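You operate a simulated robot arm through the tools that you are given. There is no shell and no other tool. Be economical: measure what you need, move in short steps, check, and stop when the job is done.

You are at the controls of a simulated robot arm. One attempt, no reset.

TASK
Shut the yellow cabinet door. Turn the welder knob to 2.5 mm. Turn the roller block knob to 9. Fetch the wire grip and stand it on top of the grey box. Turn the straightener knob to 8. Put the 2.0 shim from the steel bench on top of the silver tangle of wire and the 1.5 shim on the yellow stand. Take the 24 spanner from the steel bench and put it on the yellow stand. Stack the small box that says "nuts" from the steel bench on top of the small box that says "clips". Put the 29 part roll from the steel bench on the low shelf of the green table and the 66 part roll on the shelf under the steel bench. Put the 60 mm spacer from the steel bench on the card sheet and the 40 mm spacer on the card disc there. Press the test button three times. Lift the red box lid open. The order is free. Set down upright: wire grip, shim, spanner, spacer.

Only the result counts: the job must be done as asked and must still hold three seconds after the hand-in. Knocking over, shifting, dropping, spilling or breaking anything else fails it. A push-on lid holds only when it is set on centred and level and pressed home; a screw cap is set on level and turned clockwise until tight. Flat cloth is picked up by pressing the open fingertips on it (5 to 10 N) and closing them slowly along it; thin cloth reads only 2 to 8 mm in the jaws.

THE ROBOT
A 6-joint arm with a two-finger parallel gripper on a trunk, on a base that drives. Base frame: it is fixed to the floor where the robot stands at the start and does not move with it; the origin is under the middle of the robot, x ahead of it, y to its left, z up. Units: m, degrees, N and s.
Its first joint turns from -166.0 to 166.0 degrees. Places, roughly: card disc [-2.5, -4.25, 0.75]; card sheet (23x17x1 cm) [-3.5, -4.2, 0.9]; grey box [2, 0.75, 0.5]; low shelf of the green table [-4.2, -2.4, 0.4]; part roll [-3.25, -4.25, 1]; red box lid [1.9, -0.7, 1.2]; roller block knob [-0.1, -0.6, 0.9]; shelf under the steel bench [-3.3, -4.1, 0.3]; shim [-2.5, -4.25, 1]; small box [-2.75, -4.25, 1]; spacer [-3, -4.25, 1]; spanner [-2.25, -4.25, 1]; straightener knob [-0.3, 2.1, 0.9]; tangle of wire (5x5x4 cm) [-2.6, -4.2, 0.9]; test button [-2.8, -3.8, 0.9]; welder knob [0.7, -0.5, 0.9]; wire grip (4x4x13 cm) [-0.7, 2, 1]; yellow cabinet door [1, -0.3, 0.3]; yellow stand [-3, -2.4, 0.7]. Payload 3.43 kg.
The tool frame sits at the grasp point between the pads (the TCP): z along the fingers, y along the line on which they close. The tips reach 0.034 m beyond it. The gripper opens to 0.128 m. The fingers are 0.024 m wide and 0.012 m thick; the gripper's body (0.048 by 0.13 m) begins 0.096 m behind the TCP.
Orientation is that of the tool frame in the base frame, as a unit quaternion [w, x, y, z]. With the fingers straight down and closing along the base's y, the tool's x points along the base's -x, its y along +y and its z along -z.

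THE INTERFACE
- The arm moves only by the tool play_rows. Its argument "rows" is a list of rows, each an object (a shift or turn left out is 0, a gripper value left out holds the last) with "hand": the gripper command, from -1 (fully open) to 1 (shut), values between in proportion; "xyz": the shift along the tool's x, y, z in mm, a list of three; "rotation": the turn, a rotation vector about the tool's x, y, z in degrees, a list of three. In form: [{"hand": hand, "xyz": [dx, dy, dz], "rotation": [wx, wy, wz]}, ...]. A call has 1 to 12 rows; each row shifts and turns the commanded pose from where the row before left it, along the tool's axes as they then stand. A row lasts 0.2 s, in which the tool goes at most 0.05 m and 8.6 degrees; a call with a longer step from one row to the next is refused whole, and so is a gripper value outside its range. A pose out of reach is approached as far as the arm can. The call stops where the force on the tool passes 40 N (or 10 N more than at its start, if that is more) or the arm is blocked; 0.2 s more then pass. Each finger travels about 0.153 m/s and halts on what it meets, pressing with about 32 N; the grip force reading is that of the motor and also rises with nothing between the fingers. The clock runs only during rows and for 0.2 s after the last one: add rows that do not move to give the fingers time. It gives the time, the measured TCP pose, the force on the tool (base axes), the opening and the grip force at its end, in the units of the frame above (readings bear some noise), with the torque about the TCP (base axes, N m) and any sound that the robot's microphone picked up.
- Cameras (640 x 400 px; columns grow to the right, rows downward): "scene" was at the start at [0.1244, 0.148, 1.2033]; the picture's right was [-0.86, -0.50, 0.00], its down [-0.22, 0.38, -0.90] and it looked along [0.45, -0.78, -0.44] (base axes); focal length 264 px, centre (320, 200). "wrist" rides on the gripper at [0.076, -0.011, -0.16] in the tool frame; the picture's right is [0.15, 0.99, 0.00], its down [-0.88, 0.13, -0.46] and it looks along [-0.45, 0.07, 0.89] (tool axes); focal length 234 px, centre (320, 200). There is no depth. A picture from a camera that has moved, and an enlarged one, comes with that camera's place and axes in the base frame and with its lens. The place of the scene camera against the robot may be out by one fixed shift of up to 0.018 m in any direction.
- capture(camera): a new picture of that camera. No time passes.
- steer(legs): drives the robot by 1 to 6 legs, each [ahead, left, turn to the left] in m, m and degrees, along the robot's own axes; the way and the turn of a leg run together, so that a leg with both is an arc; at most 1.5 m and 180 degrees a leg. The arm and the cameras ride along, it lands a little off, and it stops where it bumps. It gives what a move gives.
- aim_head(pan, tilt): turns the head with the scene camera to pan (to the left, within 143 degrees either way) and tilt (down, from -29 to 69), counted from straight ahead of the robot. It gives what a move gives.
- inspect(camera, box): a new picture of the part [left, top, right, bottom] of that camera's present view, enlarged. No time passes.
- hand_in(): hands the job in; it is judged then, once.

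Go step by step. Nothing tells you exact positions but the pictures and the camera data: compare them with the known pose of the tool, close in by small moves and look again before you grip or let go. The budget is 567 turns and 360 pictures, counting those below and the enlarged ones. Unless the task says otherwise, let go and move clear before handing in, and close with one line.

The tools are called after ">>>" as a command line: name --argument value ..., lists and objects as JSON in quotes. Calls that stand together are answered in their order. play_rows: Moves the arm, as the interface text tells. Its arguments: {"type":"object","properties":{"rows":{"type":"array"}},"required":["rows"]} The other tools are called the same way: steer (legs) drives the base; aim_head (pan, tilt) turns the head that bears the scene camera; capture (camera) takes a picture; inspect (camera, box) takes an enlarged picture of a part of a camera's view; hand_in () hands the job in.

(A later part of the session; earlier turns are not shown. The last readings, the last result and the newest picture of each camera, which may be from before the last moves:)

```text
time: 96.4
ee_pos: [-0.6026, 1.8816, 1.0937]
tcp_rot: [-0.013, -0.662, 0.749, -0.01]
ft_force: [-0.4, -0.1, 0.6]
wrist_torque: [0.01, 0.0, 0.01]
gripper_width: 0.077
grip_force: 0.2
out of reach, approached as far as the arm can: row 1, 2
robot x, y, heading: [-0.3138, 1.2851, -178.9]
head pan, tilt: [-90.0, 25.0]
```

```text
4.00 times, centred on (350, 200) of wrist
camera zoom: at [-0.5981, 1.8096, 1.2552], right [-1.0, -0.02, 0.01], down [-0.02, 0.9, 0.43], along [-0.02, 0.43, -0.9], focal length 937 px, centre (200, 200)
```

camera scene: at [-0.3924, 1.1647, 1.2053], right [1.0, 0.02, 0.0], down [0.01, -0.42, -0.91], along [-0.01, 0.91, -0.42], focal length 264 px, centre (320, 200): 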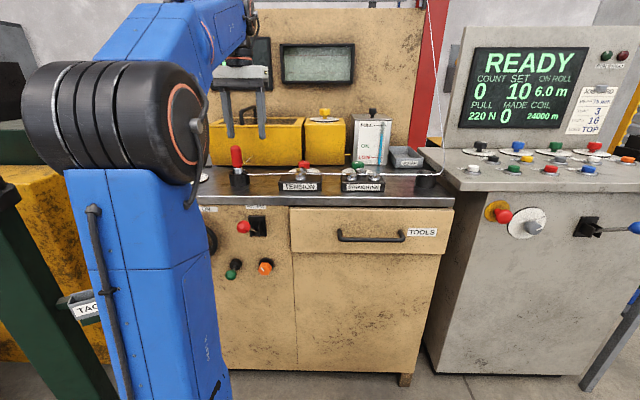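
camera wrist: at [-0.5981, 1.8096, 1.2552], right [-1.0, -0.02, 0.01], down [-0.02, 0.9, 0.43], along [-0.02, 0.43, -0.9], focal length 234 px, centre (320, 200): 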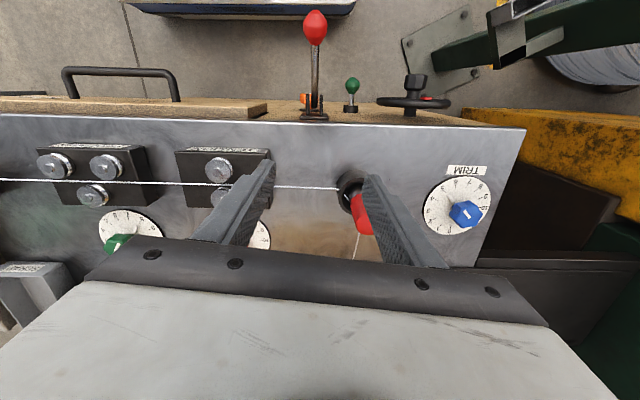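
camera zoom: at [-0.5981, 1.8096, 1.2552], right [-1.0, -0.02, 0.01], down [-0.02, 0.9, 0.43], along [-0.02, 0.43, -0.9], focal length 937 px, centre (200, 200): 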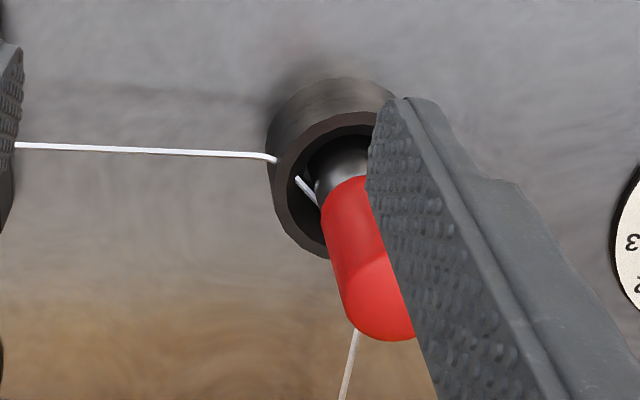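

The wire grip stands upright in a black cup at about (-0.658, 1.954), handle top z≈1.02. I line up above it with fingers fully open.

>>> play_rows --rows '[{"hand": -1, "xyz": [-32, 32, 0]}, {"xyz": [-33, 32, 0]}, {}]'

>>> capture --camera "wrist"

```text
time: 97.2
ee_pos: [-0.6596, 1.9559, 1.0918]
tcp_rot: [-0.014, -0.662, 0.75, -0.011]
ft_force: [-0.3, -0.3, 0.4]
wrist_torque: [0.01, 0.02, 0.0]
gripper_width: 0.1279
grip_force: 0.1
robot x, y, heading: [-0.3127, 1.2836, -178.9]
head pan, tilt: [-90.0, 25.0]
```

```text
291 pictures are left
camera wrist: at [-0.656, 1.8839, 1.2527], right [-1.0, -0.02, 0.01], down [-0.02, 0.9, 0.43], along [-0.02, 0.43, -0.91], focal length 234 px, centre (320, 200)
```

wrist: 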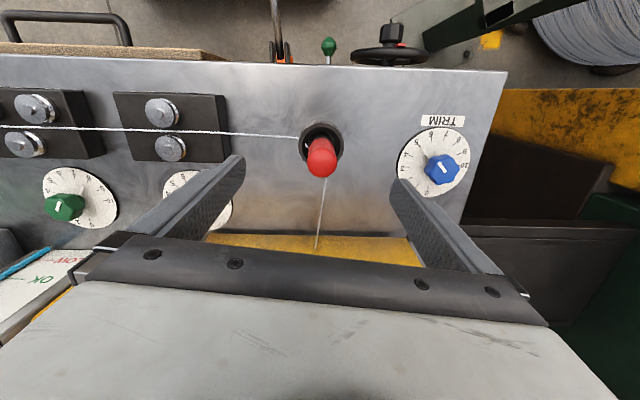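

Centred. Lower around the handle and grip.

>>> play_rows --rows '[{"xyz": [0, 0, 35]}, {"xyz": [0, 0, 35]}, {"xyz": [0, 0, 30]}, {"hand": 0}, {"hand": 0.3}, {"hand": 1}, {"hand": 1}]'

>>> capture --camera "wrist"

>>> inspect --camera "scene" --box '[215, 130, 295, 200]'

```text
time: 98.8
ee_pos: [-0.6581, 1.9497, 0.9882]
tcp_rot: [-0.014, -0.663, 0.749, -0.011]
ft_force: [-4.7, -0.5, -0.7]
wrist_torque: [-0.03, 0.31, 0.01]
gripper_width: 0.0307
grip_force: 31.8
robot x, y, heading: [-0.3104, 1.2846, -178.9]
head pan, tilt: [-90.0, 25.0]
```

```text
290 pictures are left
camera wrist: at [-0.655, 1.8772, 1.1505], right [-1.0, -0.02, 0.01], down [-0.02, 0.9, 0.43], along [-0.02, 0.42, -0.91], focal length 234 px, centre (320, 200)
```

wrist: 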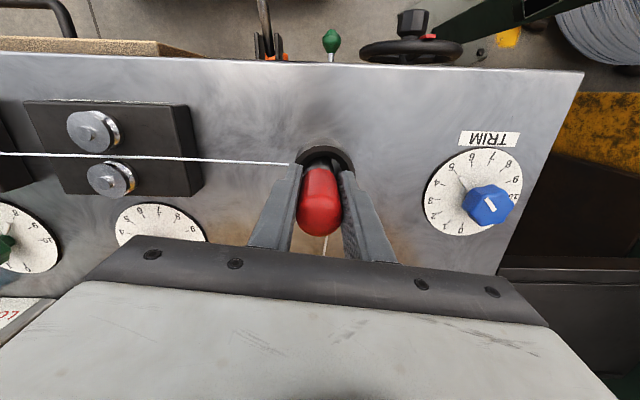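

```text
5.71 times, centred on (255, 165) of scene
camera zoom: at [-0.3927, 1.1648, 1.2053], right [1.0, 0.02, 0.0], down [0.01, -0.42, -0.91], along [-0.01, 0.91, -0.42], focal length 1511 px, centre (691, 400)
```

zoom: 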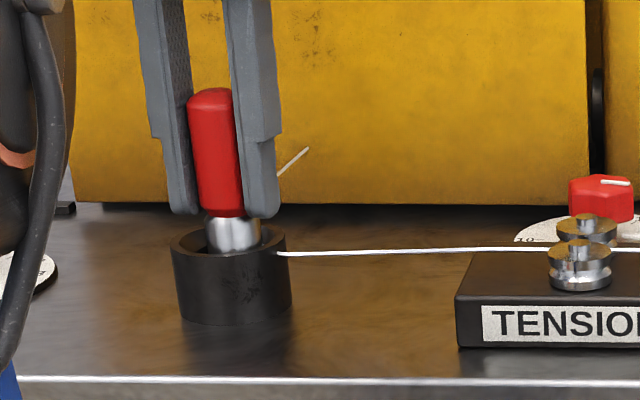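

Gripped. Lift slowly and check.

>>> play_rows --rows '[{"xyz": [0, 0, -20]}, {"xyz": [0, 0, -20]}, {"xyz": [0, 0, -20]}, {"xyz": [0, 0, -20]}]'

>>> inspect --camera "scene" --box '[195, 80, 335, 200]'

```text
time: 99.8
ee_pos: [-0.6582, 1.9505, 1.0719]
tcp_rot: [-0.014, -0.662, 0.749, -0.011]
ft_force: [0.3, 0.2, -0.9]
wrist_torque: [0.0, -0.01, 0.04]
gripper_width: 0.0308
grip_force: 31.7
robot x, y, heading: [-0.3137, 1.2859, -179.1]
head pan, tilt: [-90.0, 25.0]
```

```text
3.33 times, centred on (265, 140) of scene
camera zoom: at [-0.3925, 1.1649, 1.2053], right [1.0, 0.02, 0.0], down [0.01, -0.42, -0.91], along [-0.01, 0.91, -0.42], focal length 882 px, centre (503, 400)
```

zoom: 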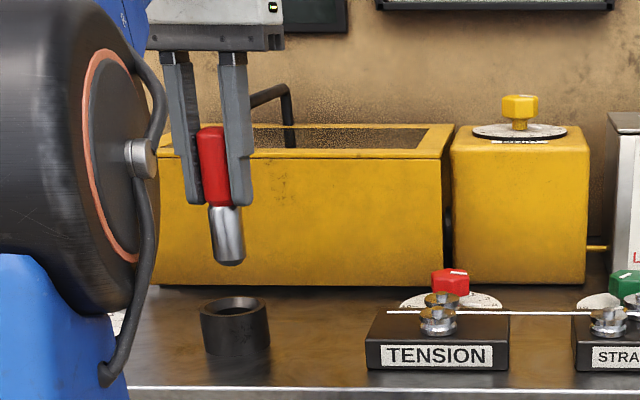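

The grip is out cleanly. The grey box appears to be on the lower shelf of the sample-spool stand at (2, 0.75); I back away and turn to look at it before deciding how to hold the grip.

>>> steer --legs '[[0, 0.5, 0], [0, 0, -90]]'

>>> aim_head --pan -80 --tilt 20

>>> capture --camera "scene"

```text
time: 106.6
ee_pos: [0.3678, 1.1115, 1.071]
tcp_rot: [-0.017, 0.078, 0.997, 0.002]
ft_force: [-0.4, 0.6, -2.6]
wrist_torque: [-0.02, -0.03, 0.02]
gripper_width: 0.0308
grip_force: 32.0
robot x, y, heading: [-0.3078, 0.7861, 88.9]
head pan, tilt: [-90.0, 25.0]
```

```text
time: 107.3
ee_pos: [0.3672, 1.1108, 1.0723]
tcp_rot: [-0.018, 0.077, 0.997, 0.003]
ft_force: [0.3, -0.5, -1.2]
wrist_torque: [0.0, 0.02, -0.03]
gripper_width: 0.0309
grip_force: 32.5
robot x, y, heading: [-0.304, 0.7876, 89.0]
head pan, tilt: [-80.0, 20.0]
```

```text
287 pictures are left
camera scene: at [-0.4343, 0.8924, 1.2134], right [0.16, -0.99, 0.0], down [-0.34, -0.05, -0.94], along [0.93, 0.15, -0.34], focal length 264 px, centre (320, 200)
```

scene: 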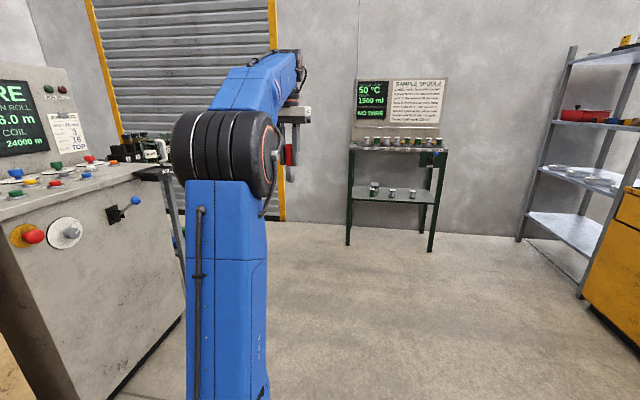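

>>> inspect --camera "scene" --box '[340, 70, 460, 150]'

>>> inspect --camera "scene" --box '[340, 130, 460, 210]'

```text
5.00 times, centred on (400, 110) of scene
camera zoom: at [-0.4343, 0.8924, 1.2134], right [0.16, -0.99, 0.0], down [-0.34, -0.05, -0.94], along [0.93, 0.15, -0.34], focal length 1322 px, centre (-80, 650)
```

zoom: 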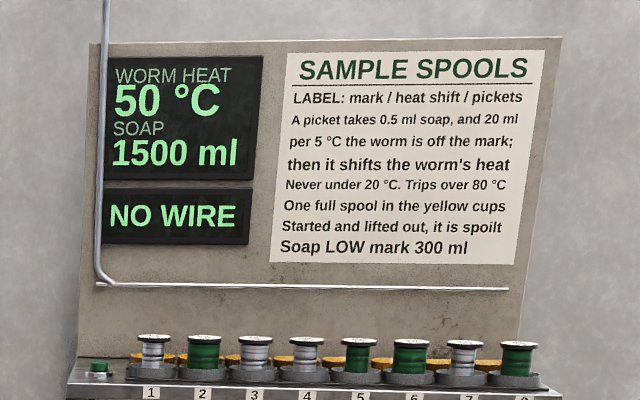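

```text
5.00 times, centred on (400, 170) of scene
camera zoom: at [-0.4343, 0.8924, 1.2134], right [0.16, -0.99, 0.0], down [-0.34, -0.05, -0.94], along [0.93, 0.15, -0.34], focal length 1322 px, centre (-80, 350)
```

zoom: 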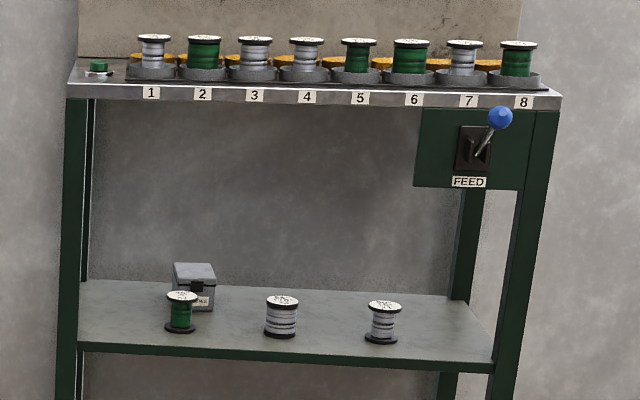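

The grey box sits inside the lower shelf (top z≈0.51, upper shelf ≈0.85), so the grip must be held from the side. I'll return it to its cup and regrip it with the tool horizontal.

>>> steer --legs '[[0, 0, 91], [0.19, 0, 0], [0, -0.44, 0]]'

>>> capture --camera "wrist"

```text
time: 115.1
ee_pos: [-0.8494, 1.8982, 1.0717]
tcp_rot: [-0.013, -0.661, 0.75, -0.011]
ft_force: [-0.3, -0.4, -1.8]
wrist_torque: [-0.03, -0.01, -0.01]
gripper_width: 0.0305
grip_force: 32.0
robot x, y, heading: [-0.508, 1.2333, -179.3]
head pan, tilt: [-80.0, 20.0]
```

```text
284 pictures are left
camera wrist: at [-0.8473, 1.827, 1.2326], right [-1.0, -0.02, 0.01], down [-0.02, 0.9, 0.43], along [-0.02, 0.43, -0.91], focal length 234 px, centre (320, 200)
```

wrist: 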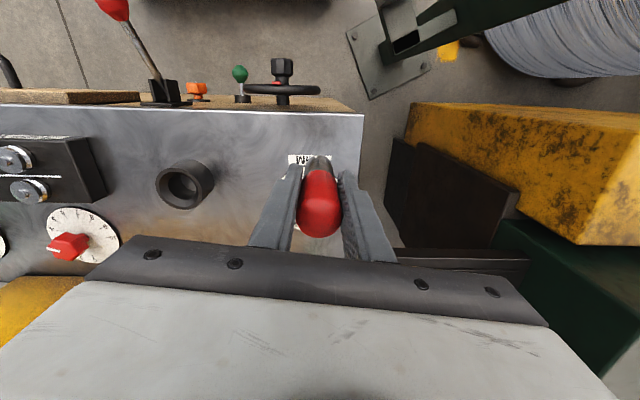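

>>> play_rows --rows '[{"xyz": [-18.6, -45.7, 0]}, {"xyz": [-18.6, -45.7, 0]}, {"xyz": [-18.6, -45.7, 0]}, {"xyz": [-18.6, -45.7, 0]}, {}]'

>>> capture --camera "wrist"

>>> capture --camera "scene"

```text
time: 116.3
ee_pos: [-0.6602, 1.9475, 1.071]
tcp_rot: [-0.014, -0.66, 0.751, -0.011]
ft_force: [-0.6, -0.5, -1.5]
wrist_torque: [0.01, 0.06, 0.01]
gripper_width: 0.0305
grip_force: 31.6
robot x, y, heading: [-0.5082, 1.2353, -179.5]
head pan, tilt: [-80.0, 20.0]
```

```text
283 pictures are left
camera wrist: at [-0.6575, 1.8754, 1.2328], right [-1.0, -0.02, 0.01], down [-0.02, 0.9, 0.43], along [-0.01, 0.43, -0.91], focal length 234 px, centre (320, 200)
```

wrist: 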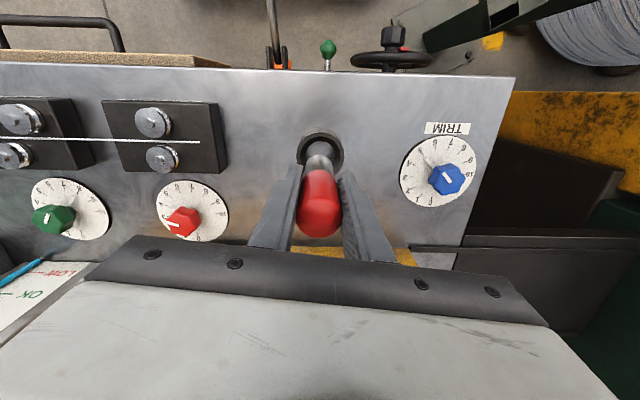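

```text
282 pictures are left
camera scene: at [-0.6038, 1.1133, 1.2134], right [0.98, 0.19, 0.0], down [0.06, -0.34, -0.94], along [-0.17, 0.92, -0.34], focal length 264 px, centre (320, 200)
```

scene: 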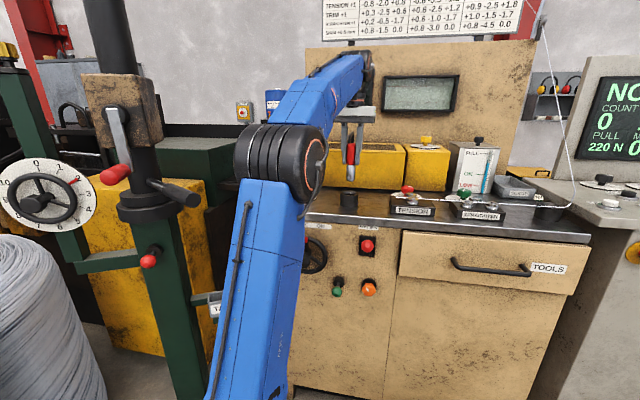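

Aligned over the cup; lower it back in and release.

>>> play_rows --rows '[{"xyz": [0, 0, 30]}, {"xyz": [0, 0, 30]}, {"xyz": [0, 0, 12]}, {"xyz": [0, 0, 8]}, {"hand": 0.4}, {"hand": 0.1}, {"hand": -0.5}, {"hand": -1}, {"xyz": [0, 0, -45]}, {"xyz": [0, 0, -45]}]'

>>> capture --camera "wrist"

>>> inspect --camera "scene" --box '[320, 130, 400, 220]'

```text
time: 118.5
ee_pos: [-0.6615, 1.9483, 1.082]
tcp_rot: [-0.013, -0.661, 0.75, -0.011]
ft_force: [0.3, 0.0, -0.7]
wrist_torque: [0.02, 0.03, 0.0]
gripper_width: 0.128
grip_force: 0.0
robot x, y, heading: [-0.5076, 1.2333, -179.3]
head pan, tilt: [-80.0, 20.0]
```

```text
281 pictures are left
camera wrist: at [-0.6575, 1.876, 1.2432], right [-1.0, -0.02, 0.01], down [-0.02, 0.9, 0.43], along [-0.02, 0.43, -0.91], focal length 234 px, centre (320, 200)
```

wrist: 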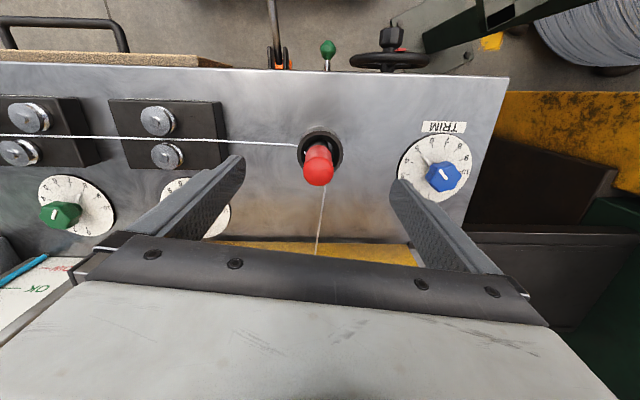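

```text
4.44 times, centred on (360, 175) of scene
camera zoom: at [-0.6037, 1.1132, 1.2134], right [0.98, 0.19, 0.0], down [0.06, -0.34, -0.94], along [-0.18, 0.92, -0.34], focal length 1175 px, centre (142, 311)
```

zoom: 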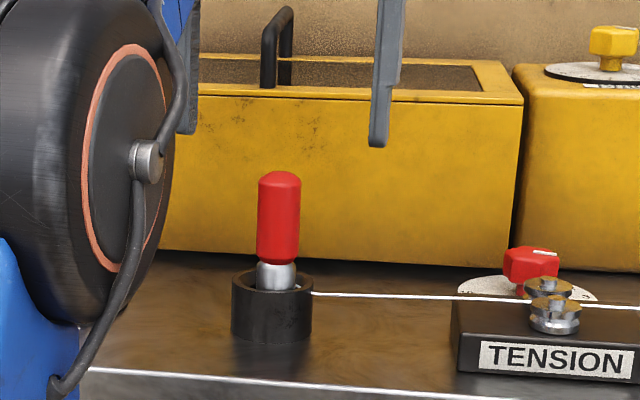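

Back in the cup cleanly. I back the robot off a bit and rotate the tool 180° in yaw so that the camera will be on top when horizontal.

>>> steer --legs '[[0, 0.25, 0]]'

>>> play_rows --rows '[{"rotation": [0, 0, -8.5]}, {"rotation": [0, 0, -8.5]}, {"rotation": [0, 0, -8.5]}, {"rotation": [0, 0, -8.5]}, {"rotation": [0, 0, -8.5]}, {"rotation": [0, 0, -8.5]}, {"rotation": [0, 0, -8.5]}, {"rotation": [0, 0, -8.5]}, {"rotation": [0, 0, -8.5]}, {"rotation": [0, 0, -8.5]}, {"rotation": [0, 0, -8.5]}]'

>>> play_rows --rows '[{"rotation": [0, 0, -8.5]}, {"rotation": [0, 0, -8.5]}, {"rotation": [0, 0, -8.5]}, {"rotation": [0, 0, -8.5]}, {"rotation": [0, 0, -8.5]}, {"rotation": [0, 0, -8.5]}, {"rotation": [0, 0, -8.5]}, {"rotation": [0, 0, -8.5]}, {"rotation": [0, 0, -8.5]}, {"rotation": [0, 0, -8.5]}, {"rotation": [0, 0, -8.5]}]'

```text
time: 120.3
ee_pos: [-0.6565, 1.7003, 1.0835]
tcp_rot: [-0.014, -0.66, 0.751, -0.011]
ft_force: [-0.1, 0.0, -0.6]
wrist_torque: [0.01, 0.02, 0.01]
gripper_width: 0.1281
grip_force: 0.1
robot x, y, heading: [-0.5081, 0.9871, -179.5]
head pan, tilt: [-80.0, 20.0]
```

```text
time: 122.7
ee_pos: [-0.6557, 1.7005, 1.0832]
tcp_rot: [0.018, 0.999, -0.033, -0.002]
ft_force: [-0.1, -0.3, 0.8]
wrist_torque: [0.02, -0.02, -0.02]
gripper_width: 0.128
grip_force: 0.1
robot x, y, heading: [-0.5028, 0.9877, -179.4]
head pan, tilt: [-80.0, 20.0]
```

```text
time: 125.1
ee_pos: [-0.6569, 1.7006, 1.0814]
tcp_rot: [0.012, 0.809, 0.588, -0.013]
ft_force: [-0.2, 0.8, -0.1]
wrist_torque: [-0.02, 0.05, 0.0]
gripper_width: 0.1283
grip_force: 0.1
out of reach, approached as far as the arm can: row 10, 11
robot x, y, heading: [-0.5058, 0.9848, -179.3]
head pan, tilt: [-80.0, 20.0]
```

The wrist's roll limit prevents that flip. Instead I'll use the normal roll with the tool pitched ~60° forward (30° below horizontal), which keeps the camera clear. Rotating back first.

>>> play_rows --rows '[{"rotation": [0, 0, 8.5]}, {"rotation": [0, 0, 8.5]}, {"rotation": [0, 0, 8.5]}, {"rotation": [0, 0, 8.5]}, {"rotation": [0, 0, 8.5]}, {"rotation": [0, 0, 8.5]}, {"rotation": [0, 0, 8.5]}, {"rotation": [0, 0, 8.5]}, {"rotation": [0, 0, 8.5]}, {"rotation": [0, 0, 8.5]}, {"rotation": [0, 0, 8.5]}]'

>>> play_rows --rows '[{"rotation": [0, 0, 8.5]}, {"rotation": [0, 0, 8.5]}, {"rotation": [0, 0, 8.5]}, {"rotation": [0, 0, 8.5]}, {"rotation": [0, 0, 8.5]}, {"rotation": [0, 0, 8.5]}, {"rotation": [0, 0, 8.5]}, {"rotation": [0, 0, 8.5]}, {}]'

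```text
time: 127.5
ee_pos: [-0.6554, 1.7008, 1.0822]
tcp_rot: [0.017, 0.982, -0.187, 0.0]
ft_force: [-0.2, -0.3, -0.3]
wrist_torque: [0.01, 0.0, -0.01]
gripper_width: 0.1279
grip_force: 0.0
robot x, y, heading: [-0.5076, 0.9868, -179.6]
head pan, tilt: [-80.0, 20.0]
```

```text
time: 129.5
ee_pos: [-0.6554, 1.6991, 1.0816]
tcp_rot: [0.014, 0.71, -0.704, 0.01]
ft_force: [0.1, 0.4, 0.7]
wrist_torque: [0.0, -0.02, 0.03]
gripper_width: 0.1276
grip_force: 0.1
robot x, y, heading: [-0.5034, 0.9857, -179.1]
head pan, tilt: [-80.0, 20.0]
```

>>> play_rows --rows '[{"rotation": [0, -8.5, 0]}, {"rotation": [0, -8.5, 0]}, {"rotation": [0, -8.5, 0]}, {"rotation": [0, -8.5, 0]}, {"rotation": [0, -8.5, 0]}, {"rotation": [0, -8.5, 0]}, {"rotation": [0, -8.5, 0]}, {"rotation": [0, -2.5, 0]}, {}]'

>>> capture --camera "wrist"

>>> capture --camera "scene"

```text
time: 131.5
ee_pos: [-0.6569, 1.6993, 1.0824]
tcp_rot: [-0.35, 0.614, -0.61, -0.358]
ft_force: [-1.0, 0.1, -1.0]
wrist_torque: [-0.04, -0.01, 0.01]
gripper_width: 0.1281
grip_force: 0.0
robot x, y, heading: [-0.5041, 0.9887, -179.3]
head pan, tilt: [-80.0, 20.0]
```

```text
279 pictures are left
camera wrist: at [-0.6425, 1.5227, 1.0949], right [-0.99, -0.08, -0.12], down [-0.12, 0.04, 0.99], along [-0.08, 1.0, -0.05], focal length 234 px, centre (320, 200)
```

wrist: 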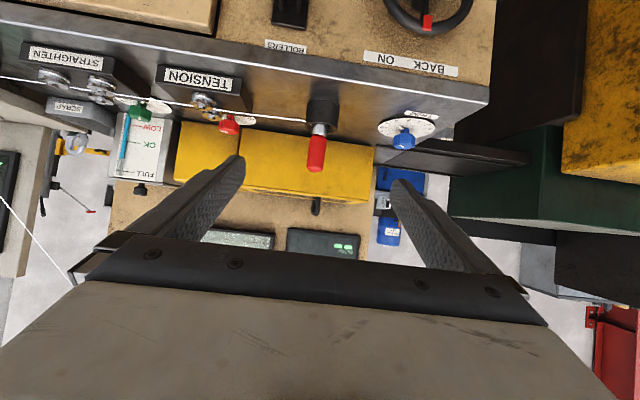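

```text
278 pictures are left
camera scene: at [-0.6011, 0.8651, 1.2134], right [0.98, 0.18, 0.0], down [0.06, -0.34, -0.94], along [-0.17, 0.92, -0.34], focal length 264 px, centre (320, 200)
```

scene: 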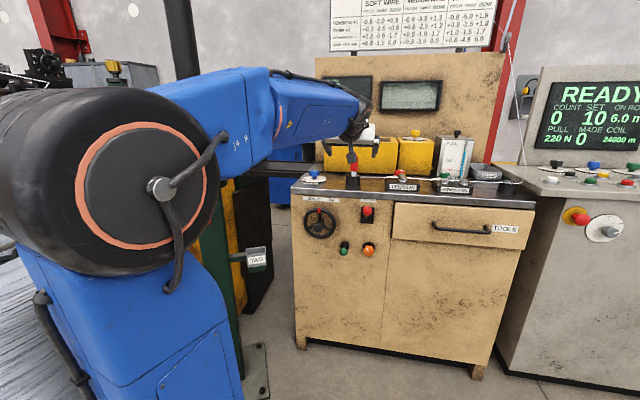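

The pitched pose works (fingers 30° below horizontal). Approach to a standoff along the tool axis.

>>> play_rows --rows '[{"hand": -0.4, "xyz": [-16.5, 1, 36.7]}, {"xyz": [-16.5, 1, 36.7]}, {"xyz": [-16.5, 1, 36.7]}, {}]'

>>> capture --camera "wrist"

```text
time: 132.5
ee_pos: [-0.6575, 1.8209, 1.0691]
tcp_rot: [-0.35, 0.614, -0.61, -0.358]
ft_force: [0.0, -0.3, -0.1]
wrist_torque: [0.0, 0.05, 0.01]
gripper_width: 0.0896
grip_force: 0.0
robot x, y, heading: [-0.5039, 0.988, -179.5]
head pan, tilt: [-80.0, 20.0]
```

```text
277 pictures are left
camera wrist: at [-0.6431, 1.6442, 1.0819], right [-0.99, -0.08, -0.12], down [-0.12, 0.04, 0.99], along [-0.08, 1.0, -0.05], focal length 234 px, centre (320, 200)
```

wrist: 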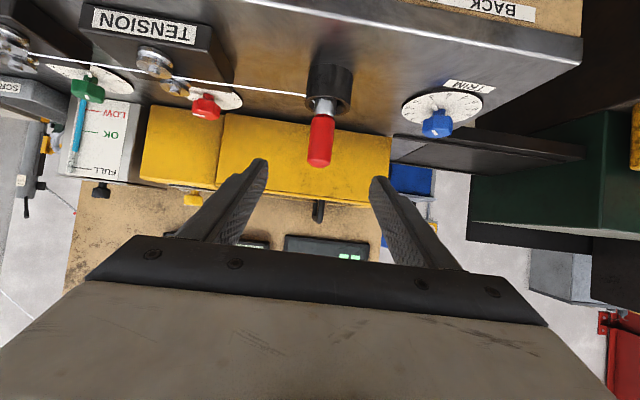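

Aligned. Advance along the tool axis and grip.

>>> play_rows --rows '[{"xyz": [0, 0, 37]}, {"xyz": [0, 0, 37]}, {"xyz": [0, 0, 37]}, {"xyz": [0, 0, 36]}, {"hand": 0.1}, {"hand": 0.4}, {"hand": 1}, {"hand": 1}]'

>>> capture --camera "wrist"

```text
time: 134.3
ee_pos: [-0.6609, 1.9505, 0.9944]
tcp_rot: [-0.35, 0.614, -0.61, -0.358]
ft_force: [-1.6, 0.4, 1.3]
wrist_torque: [0.01, 0.09, 0.02]
gripper_width: 0.0308
grip_force: 31.8
robot x, y, heading: [-0.5077, 0.9853, -179.2]
head pan, tilt: [-80.0, 20.0]
```

```text
276 pictures are left
camera wrist: at [-0.6482, 1.7738, 1.0084], right [-0.99, -0.08, -0.12], down [-0.12, 0.04, 0.99], along [-0.08, 1.0, -0.05], focal length 234 px, centre (320, 200)
```

wrist: 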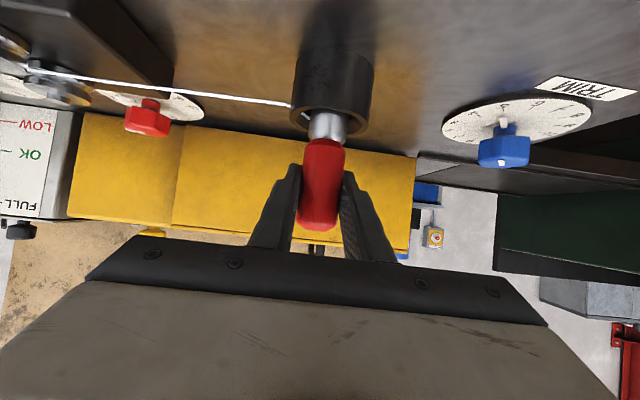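

Gripped, and the handle is vertical. Lift straight up and retreat.

>>> play_rows --rows '[{"xyz": [-22, 0, -12.6]}, {"xyz": [-22, 0, -12.6]}, {"xyz": [-22, 0, -12.6]}, {"xyz": [-22, 0, -12.6]}, {"xyz": [20, 0, -34.6]}, {"xyz": [20, 0, -34.6]}, {"xyz": [20, 0, -34.6]}, {"xyz": [20, 0, -34.6]}, {"xyz": [20, 0, -34.6]}]'

>>> capture --camera "scene"

```text
time: 136.3
ee_pos: [-0.6582, 1.7479, 1.0963]
tcp_rot: [-0.349, 0.614, -0.611, -0.357]
ft_force: [-0.3, 0.2, -1.9]
wrist_torque: [0.04, 0.03, 0.03]
gripper_width: 0.0306
grip_force: 32.0
robot x, y, heading: [-0.5059, 0.9888, -179.4]
head pan, tilt: [-80.0, 20.0]
```

```text
275 pictures are left
camera scene: at [-0.6012, 0.8656, 1.2134], right [0.98, 0.18, 0.0], down [0.06, -0.34, -0.94], along [-0.17, 0.92, -0.34], focal length 264 px, centre (320, 200)
```

scene: 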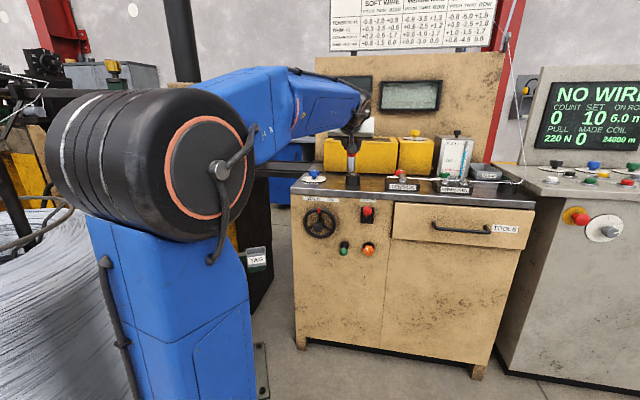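

The grip is held upright. Drive toward the spool stand.

>>> steer --legs '[[0, 0.25, 0], [0, 0, -90.6], [0, -1.3, 0]]'

>>> aim_head --pan -75 --tilt 25

>>> capture --camera "scene"

>>> capture --camera "wrist"

```text
time: 148.0
ee_pos: [1.5374, 0.889, 1.0973]
tcp_rot: [0.501, 0.0, 0.866, 0.004]
ft_force: [0.1, -0.5, -1.5]
wrist_torque: [0.01, 0.01, 0.03]
gripper_width: 0.0306
grip_force: 32.1
robot x, y, heading: [0.7758, 0.742, 90.1]
head pan, tilt: [-80.0, 20.0]
```

```text
time: 148.7
ee_pos: [1.5386, 0.8894, 1.0962]
tcp_rot: [0.5, -0.001, 0.866, 0.005]
ft_force: [0.5, -0.2, -1.9]
wrist_torque: [-0.01, 0.01, 0.02]
gripper_width: 0.0304
grip_force: 31.6
robot x, y, heading: [0.7776, 0.7418, 90.2]
head pan, tilt: [-75.0, 25.0]
```

```text
274 pictures are left
camera scene: at [0.6439, 0.85, 1.2053], right [0.26, -0.96, 0.0], down [-0.41, -0.11, -0.91], along [0.87, 0.24, -0.42], focal length 264 px, centre (320, 200)
```

scene: 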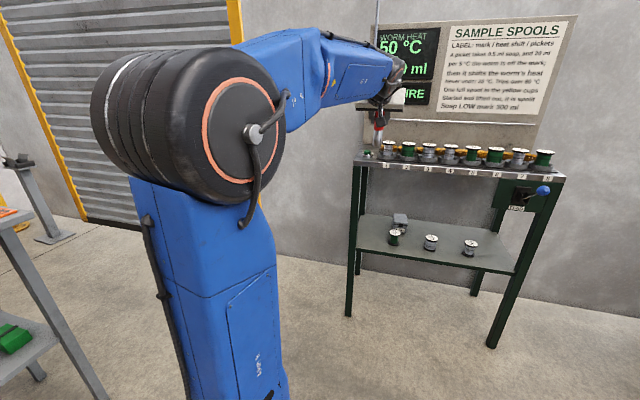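

```text
273 pictures are left
camera wrist: at [1.3623, 0.8762, 1.1102], right [-0.08, 0.99, -0.12], down [0.04, 0.12, 0.99], along [1.0, 0.07, -0.05], focal length 234 px, centre (320, 200)
```

wrist: 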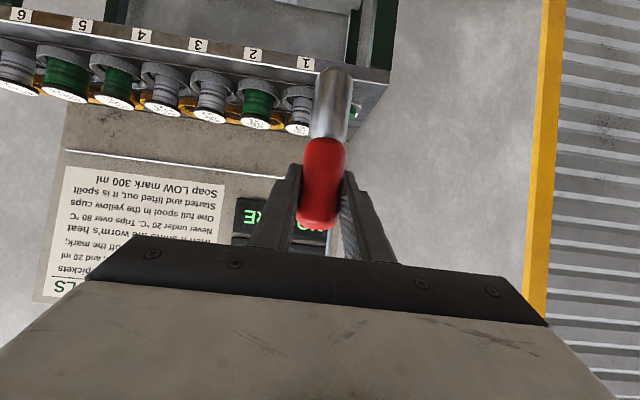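

>>> inspect --camera "scene" --box '[340, 140, 580, 290]'

>>> inspect --camera "scene" --box '[370, 205, 418, 250]'

```text
2.67 times, centred on (460, 215) of scene
camera zoom: at [0.6439, 0.85, 1.2053], right [0.26, -0.96, 0.0], down [-0.41, -0.11, -0.91], along [0.87, 0.24, -0.42], focal length 705 px, centre (-53, 160)
```

zoom: 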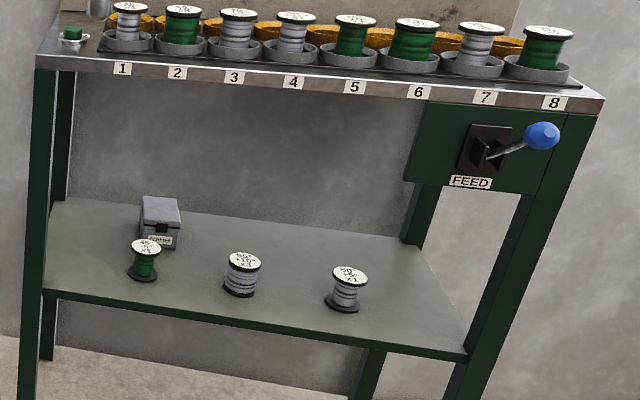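

```text
8.89 times, centred on (394, 228) of scene
camera zoom: at [0.6439, 0.85, 1.2053], right [0.26, -0.96, 0.0], down [-0.41, -0.11, -0.91], along [0.87, 0.24, -0.42], focal length 2351 px, centre (-338, -44)
```

zoom: 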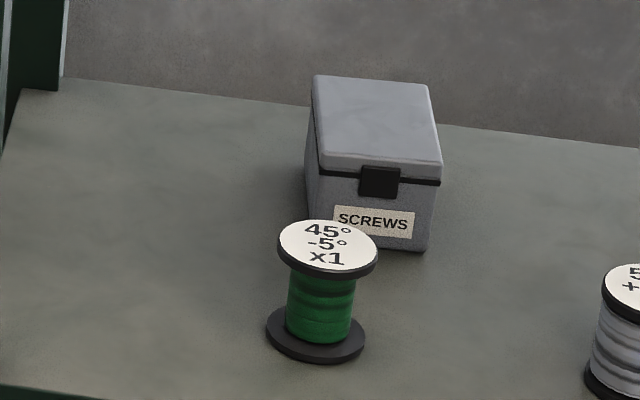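

The grey "SCREWS" box is near (1.95, 0.765) with a flat lid. I lower the arm in front of the shelf opening.

>>> play_rows --rows '[{"xyz": [40, -13.7, 23.1]}, {"xyz": [40, -13.7, 23.1]}, {"xyz": [40, -13.7, 23.1]}, {"xyz": [40, -13.7, 23.1]}, {"xyz": [40, -13.7, 23.1]}, {"xyz": [40, -13.7, 23.1]}, {"xyz": [40, -13.7, 23.1]}, {"xyz": [40, -13.7, 23.1]}, {"xyz": [40, -13.7, 23.1]}, {}]'

>>> capture --camera "wrist"

>>> capture --camera "scene"

```text
time: 150.9
ee_pos: [1.5411, 0.7673, 0.6771]
tcp_rot: [0.5, -0.001, 0.866, 0.004]
ft_force: [0.3, -0.4, -0.9]
wrist_torque: [-0.04, 0.04, -0.03]
gripper_width: 0.0308
grip_force: 31.8
robot x, y, heading: [0.7778, 0.739, 90.1]
head pan, tilt: [-75.0, 25.0]
```

```text
270 pictures are left
camera wrist: at [1.3662, 0.7538, 0.6899], right [-0.08, 0.99, -0.12], down [0.04, 0.12, 0.99], along [1.0, 0.07, -0.05], focal length 234 px, centre (320, 200)
```

wrist: 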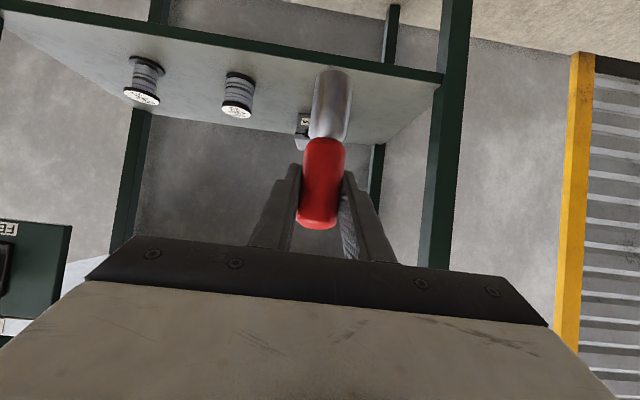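

```text
269 pictures are left
camera scene: at [0.6439, 0.8501, 1.2053], right [0.26, -0.96, 0.0], down [-0.41, -0.11, -0.91], along [0.87, 0.24, -0.42], focal length 264 px, centre (320, 200)
```

scene: 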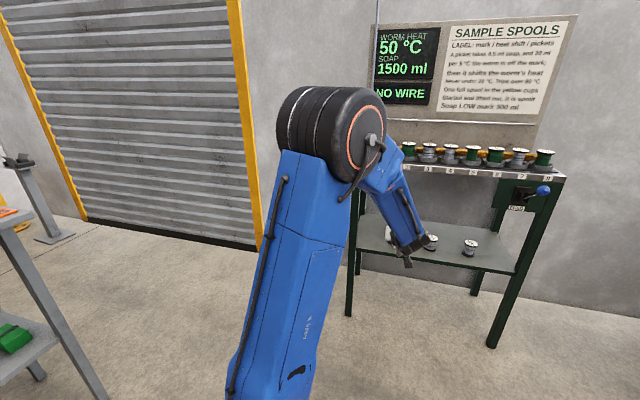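

I shift sideways so the held grip doesn't hide the box, to measure it with the wrist camera.

>>> play_rows --rows '[{"xyz": [0, -45, 0]}, {"xyz": [0, -45, 0]}, {}]'

>>> inspect --camera "wrist" --box '[300, 50, 460, 190]'

>>> play_rows --rows '[{"xyz": [-21, 0, 36]}, {"xyz": [-21, 0, 36]}, {}]'

>>> inspect --camera "wrist" --box '[300, 50, 460, 190]'

```text
time: 151.7
ee_pos: [1.5401, 0.68, 0.6787]
tcp_rot: [0.5, -0.001, 0.866, 0.005]
ft_force: [0.2, -0.1, -1.9]
wrist_torque: [-0.03, 0.02, -0.02]
gripper_width: 0.0307
grip_force: 32.2
robot x, y, heading: [0.777, 0.7413, 90.3]
head pan, tilt: [-75.0, 25.0]
```

```text
2.86 times, centred on (380, 120) of wrist
camera zoom: at [1.3649, 0.6677, 0.6914], right [-0.08, 0.99, -0.12], down [0.04, 0.12, 0.99], along [1.0, 0.07, -0.05], focal length 669 px, centre (149, 429)
```

zoom: 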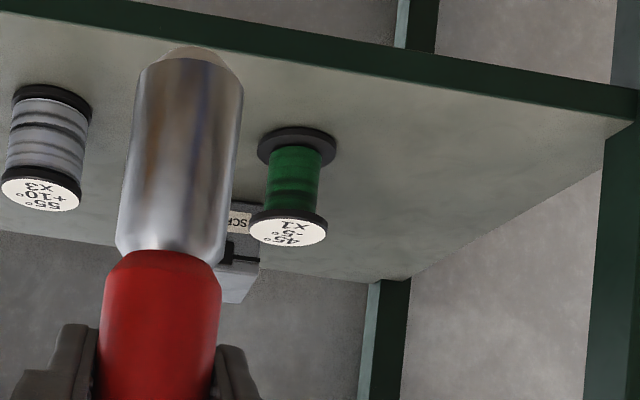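

```text
time: 152.5
ee_pos: [1.6246, 0.6788, 0.6828]
tcp_rot: [0.501, -0.001, 0.866, 0.004]
ft_force: [0.3, -0.4, -1.8]
wrist_torque: [-0.01, 0.01, 0.02]
gripper_width: 0.0306
grip_force: 32.2
robot x, y, heading: [0.7782, 0.7363, 90.2]
head pan, tilt: [-75.0, 25.0]
```

```text
2.86 times, centred on (380, 120) of wrist
camera zoom: at [1.4487, 0.666, 0.6951], right [-0.08, 0.99, -0.12], down [0.04, 0.12, 0.99], along [1.0, 0.07, -0.05], focal length 669 px, centre (149, 429)
```

zoom: 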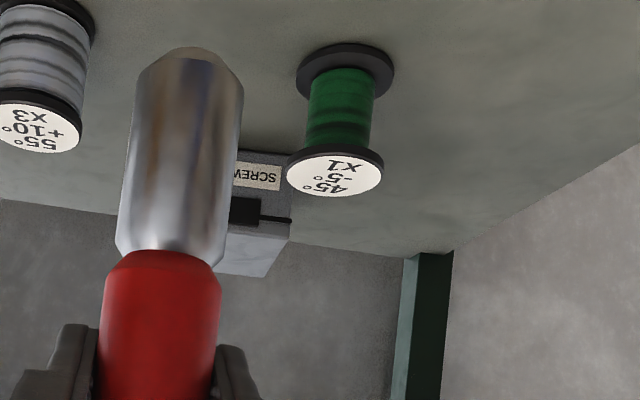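

Box top is about z 0.51, spanning x≈1.95–2.06, centre y≈0.76. I drive a bit closer so the forearm is flatter, then align in y and height.

>>> steer --legs '[[0, -0.1, 0]]'

>>> play_rows --rows '[{"xyz": [20, 40, 11.5]}, {"xyz": [20, 40, 11.5]}, {}]'

>>> capture --camera "scene"

>>> capture --camera "wrist"

```text
time: 153.7
ee_pos: [1.7242, 0.6759, 0.6819]
tcp_rot: [0.502, 0.002, 0.865, 0.003]
ft_force: [0.6, -0.5, -1.9]
wrist_torque: [0.01, -0.01, -0.03]
gripper_width: 0.0308
grip_force: 32.2
robot x, y, heading: [0.8789, 0.7366, 90.3]
head pan, tilt: [-75.0, 25.0]
```

```text
time: 154.4
ee_pos: [1.723, 0.7557, 0.6387]
tcp_rot: [0.5, 0.002, 0.866, 0.002]
ft_force: [0.1, -0.1, -1.4]
wrist_torque: [0.01, -0.02, 0.02]
gripper_width: 0.0306
grip_force: 32.0
robot x, y, heading: [0.8746, 0.7393, 90.3]
head pan, tilt: [-75.0, 25.0]
```

```text
266 pictures are left
camera scene: at [0.7449, 0.851, 1.2053], right [0.26, -0.97, 0.0], down [-0.41, -0.11, -0.91], along [0.88, 0.23, -0.42], focal length 264 px, centre (320, 200)
```

scene: 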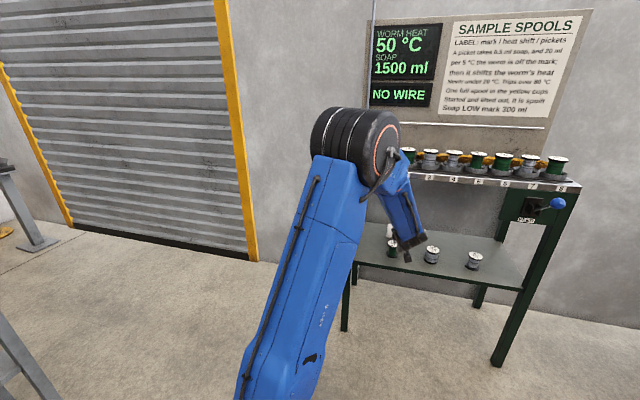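

```text
265 pictures are left
camera wrist: at [1.5474, 0.7441, 0.652], right [-0.07, 0.99, -0.12], down [0.04, 0.12, 0.99], along [1.0, 0.07, -0.05], focal length 234 px, centre (320, 200)
```

wrist: 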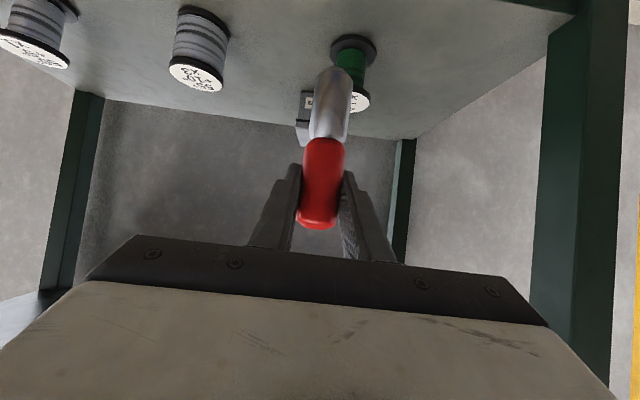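

Advance into the shelf opening at this height, watching clearance.

>>> play_rows --rows '[{"xyz": [-20, 0, 34.6]}, {"xyz": [-20, 0, 34.6]}, {"xyz": [-20, 0, 34.6]}, {"xyz": [-20, 0, 34.6]}, {}]'

>>> capture --camera "wrist"

>>> inspect --camera "scene" --box '[300, 100, 500, 280]'

```text
time: 155.7
ee_pos: [1.8826, 0.7539, 0.6381]
tcp_rot: [0.5, 0.002, 0.866, 0.003]
ft_force: [0.0, -0.2, -1.3]
wrist_torque: [-0.03, 0.03, 0.02]
gripper_width: 0.0305
grip_force: 32.1
robot x, y, heading: [0.8781, 0.7373, 89.9]
head pan, tilt: [-75.0, 25.0]
```

```text
264 pictures are left
camera wrist: at [1.7066, 0.7415, 0.6506], right [-0.07, 0.99, -0.12], down [0.04, 0.12, 0.99], along [1.0, 0.07, -0.05], focal length 234 px, centre (320, 200)
```

wrist: 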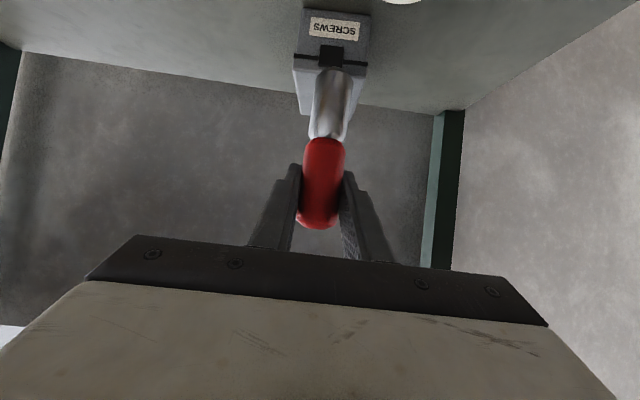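

```text
2.22 times, centred on (400, 190) of scene
camera zoom: at [0.7449, 0.851, 1.2053], right [0.26, -0.97, 0.0], down [-0.41, -0.11, -0.91], along [0.88, 0.23, -0.42], focal length 588 px, centre (142, 222)
```

zoom: 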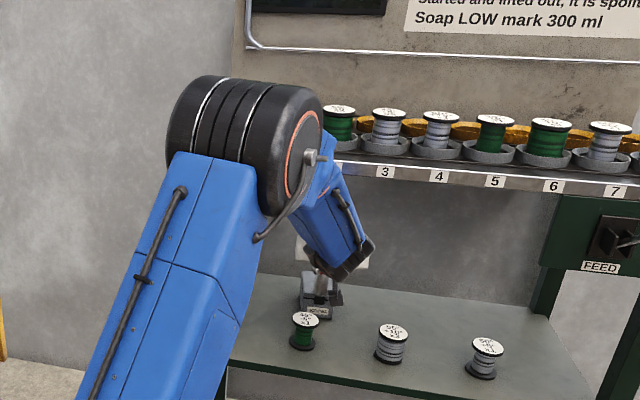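

Alignment in y is right (box centre ≈ (1.992, 0.754)). Advance 108 mm more.

>>> play_rows --rows '[{"xyz": [-18, 0, 31.2]}, {"xyz": [-18, 0, 31.2]}, {"xyz": [-18, 0, 31.2]}, {}]'

>>> capture --camera "wrist"

>>> inspect --camera "scene" --box '[300, 100, 500, 280]'

```text
time: 156.7
ee_pos: [1.9936, 0.7526, 0.6363]
tcp_rot: [0.501, 0.003, 0.865, 0.003]
ft_force: [0.1, -0.2, -1.1]
wrist_torque: [0.02, 0.04, -0.03]
gripper_width: 0.0303
grip_force: 31.9
robot x, y, heading: [0.8766, 0.7403, 89.9]
head pan, tilt: [-75.0, 25.0]
```

```text
262 pictures are left
camera wrist: at [1.817, 0.7402, 0.6488], right [-0.07, 0.99, -0.12], down [0.04, 0.12, 0.99], along [1.0, 0.07, -0.05], focal length 234 px, centre (320, 200)
```

wrist: 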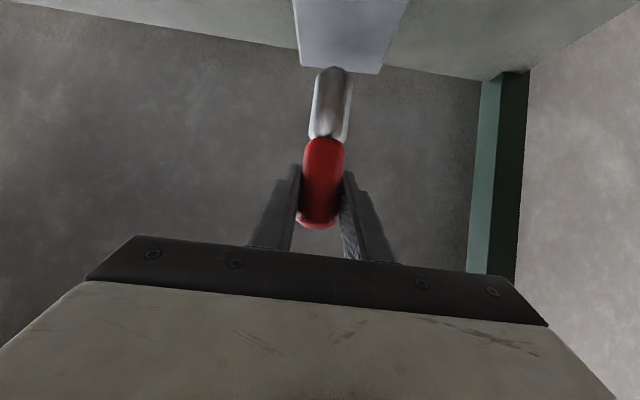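

```text
2.22 times, centred on (400, 190) of scene
camera zoom: at [0.7449, 0.851, 1.2053], right [0.26, -0.97, 0.0], down [-0.41, -0.11, -0.91], along [0.88, 0.23, -0.42], focal length 588 px, centre (142, 222)
```

zoom: 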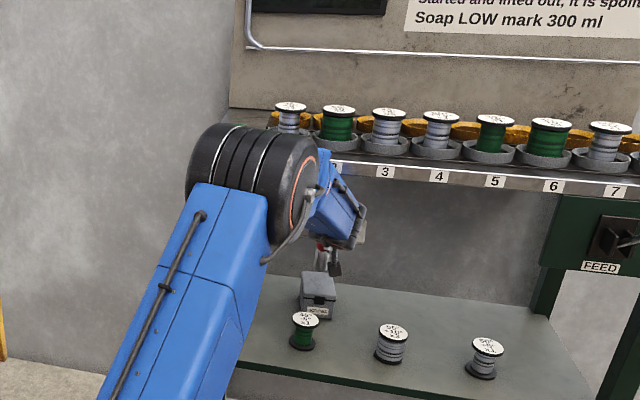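

Over the box. Lower gently.

>>> play_rows --rows '[{"xyz": [6.9, 0, 4]}, {"xyz": [6.9, 0, 4]}, {"xyz": [4.3, 0, 2.5]}, {}]'

>>> inspect --camera "scene" --box '[380, 170, 440, 230]'

```text
time: 157.7
ee_pos: [1.9931, 0.7533, 0.6184]
tcp_rot: [0.501, 0.002, 0.865, 0.003]
ft_force: [1.8, 0.5, 22.5]
wrist_torque: [0.0, -0.22, -0.03]
gripper_width: 0.0301
grip_force: 32.2
robot x, y, heading: [0.8816, 0.7412, 90.1]
head pan, tilt: [-75.0, 25.0]
```

```text
6.67 times, centred on (410, 200) of scene
camera zoom: at [0.744, 0.851, 1.2052], right [0.26, -0.97, 0.0], down [-0.41, -0.11, -0.91], along [0.88, 0.23, -0.42], focal length 1763 px, centre (-280, 200)
```

zoom: 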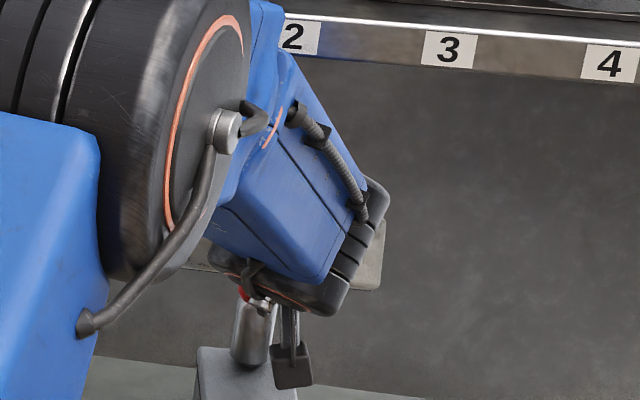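

Contact (22 N). I relieve slightly and open slowly.

>>> play_rows --rows '[{"xyz": [-1.3, 0, -0.7]}, {"hand": 0.45}, {"hand": 0.35}, {"hand": 0.2}, {"hand": -0.2}, {}]'

>>> capture --camera "wrist"

```text
time: 159.1
ee_pos: [1.9923, 0.7543, 0.6173]
tcp_rot: [0.5, 0.001, 0.866, 0.003]
ft_force: [0.0, -0.2, -0.1]
wrist_torque: [0.01, -0.02, -0.04]
gripper_width: 0.0769
grip_force: 0.1
robot x, y, heading: [0.8759, 0.7422, 89.9]
head pan, tilt: [-75.0, 25.0]
```

```text
259 pictures are left
camera wrist: at [1.8167, 0.742, 0.6303], right [-0.07, 0.99, -0.12], down [0.04, 0.12, 0.99], along [1.0, 0.07, -0.05], focal length 234 px, centre (320, 200)
```

wrist: 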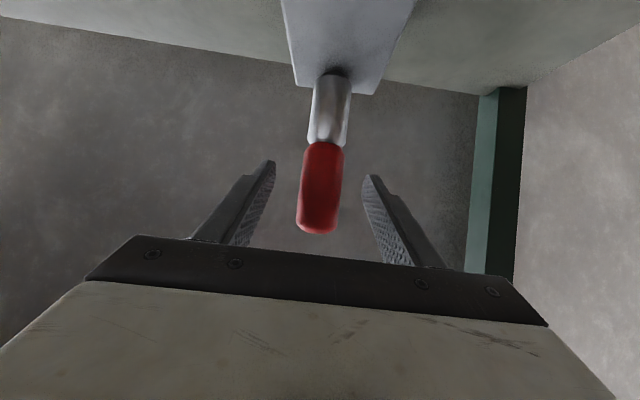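

It stands on the box. Withdraw straight back.

>>> play_rows --rows '[{"xyz": [20, 0, -34.6]}, {"xyz": [20, 0, -34.6]}, {"xyz": [20, 0, -34.6]}, {"xyz": [20, 0, -34.6]}, {"xyz": [20, 0, -34.6]}, {"xyz": [20, 0, -34.6]}, {"xyz": [20, 0, -34.6]}, {"xyz": [20, 0, -34.6]}, {"xyz": [20, 0, -34.6]}, {"xyz": [20, 0, -34.6]}]'

>>> capture --camera "wrist"

```text
time: 161.2
ee_pos: [1.5922, 0.7563, 0.6193]
tcp_rot: [0.501, 0.002, 0.866, 0.003]
ft_force: [-0.3, 0.0, -0.4]
wrist_torque: [-0.01, -0.01, -0.01]
gripper_width: 0.077
grip_force: 0.0
robot x, y, heading: [0.8804, 0.7388, 89.9]
head pan, tilt: [-75.0, 25.0]
```

```text
258 pictures are left
camera wrist: at [1.4169, 0.7437, 0.6317], right [-0.07, 0.99, -0.12], down [0.05, 0.12, 0.99], along [1.0, 0.07, -0.05], focal length 234 px, centre (320, 200)
```

wrist: 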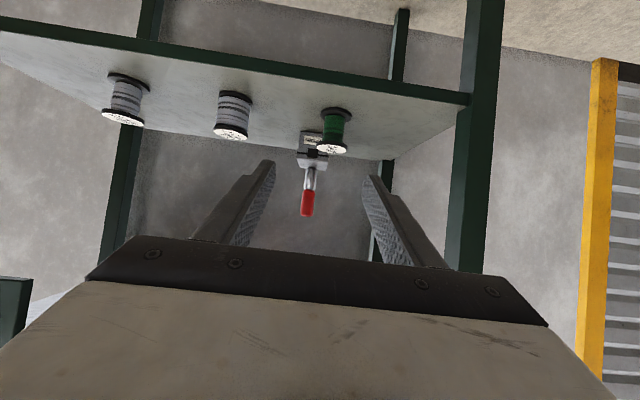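

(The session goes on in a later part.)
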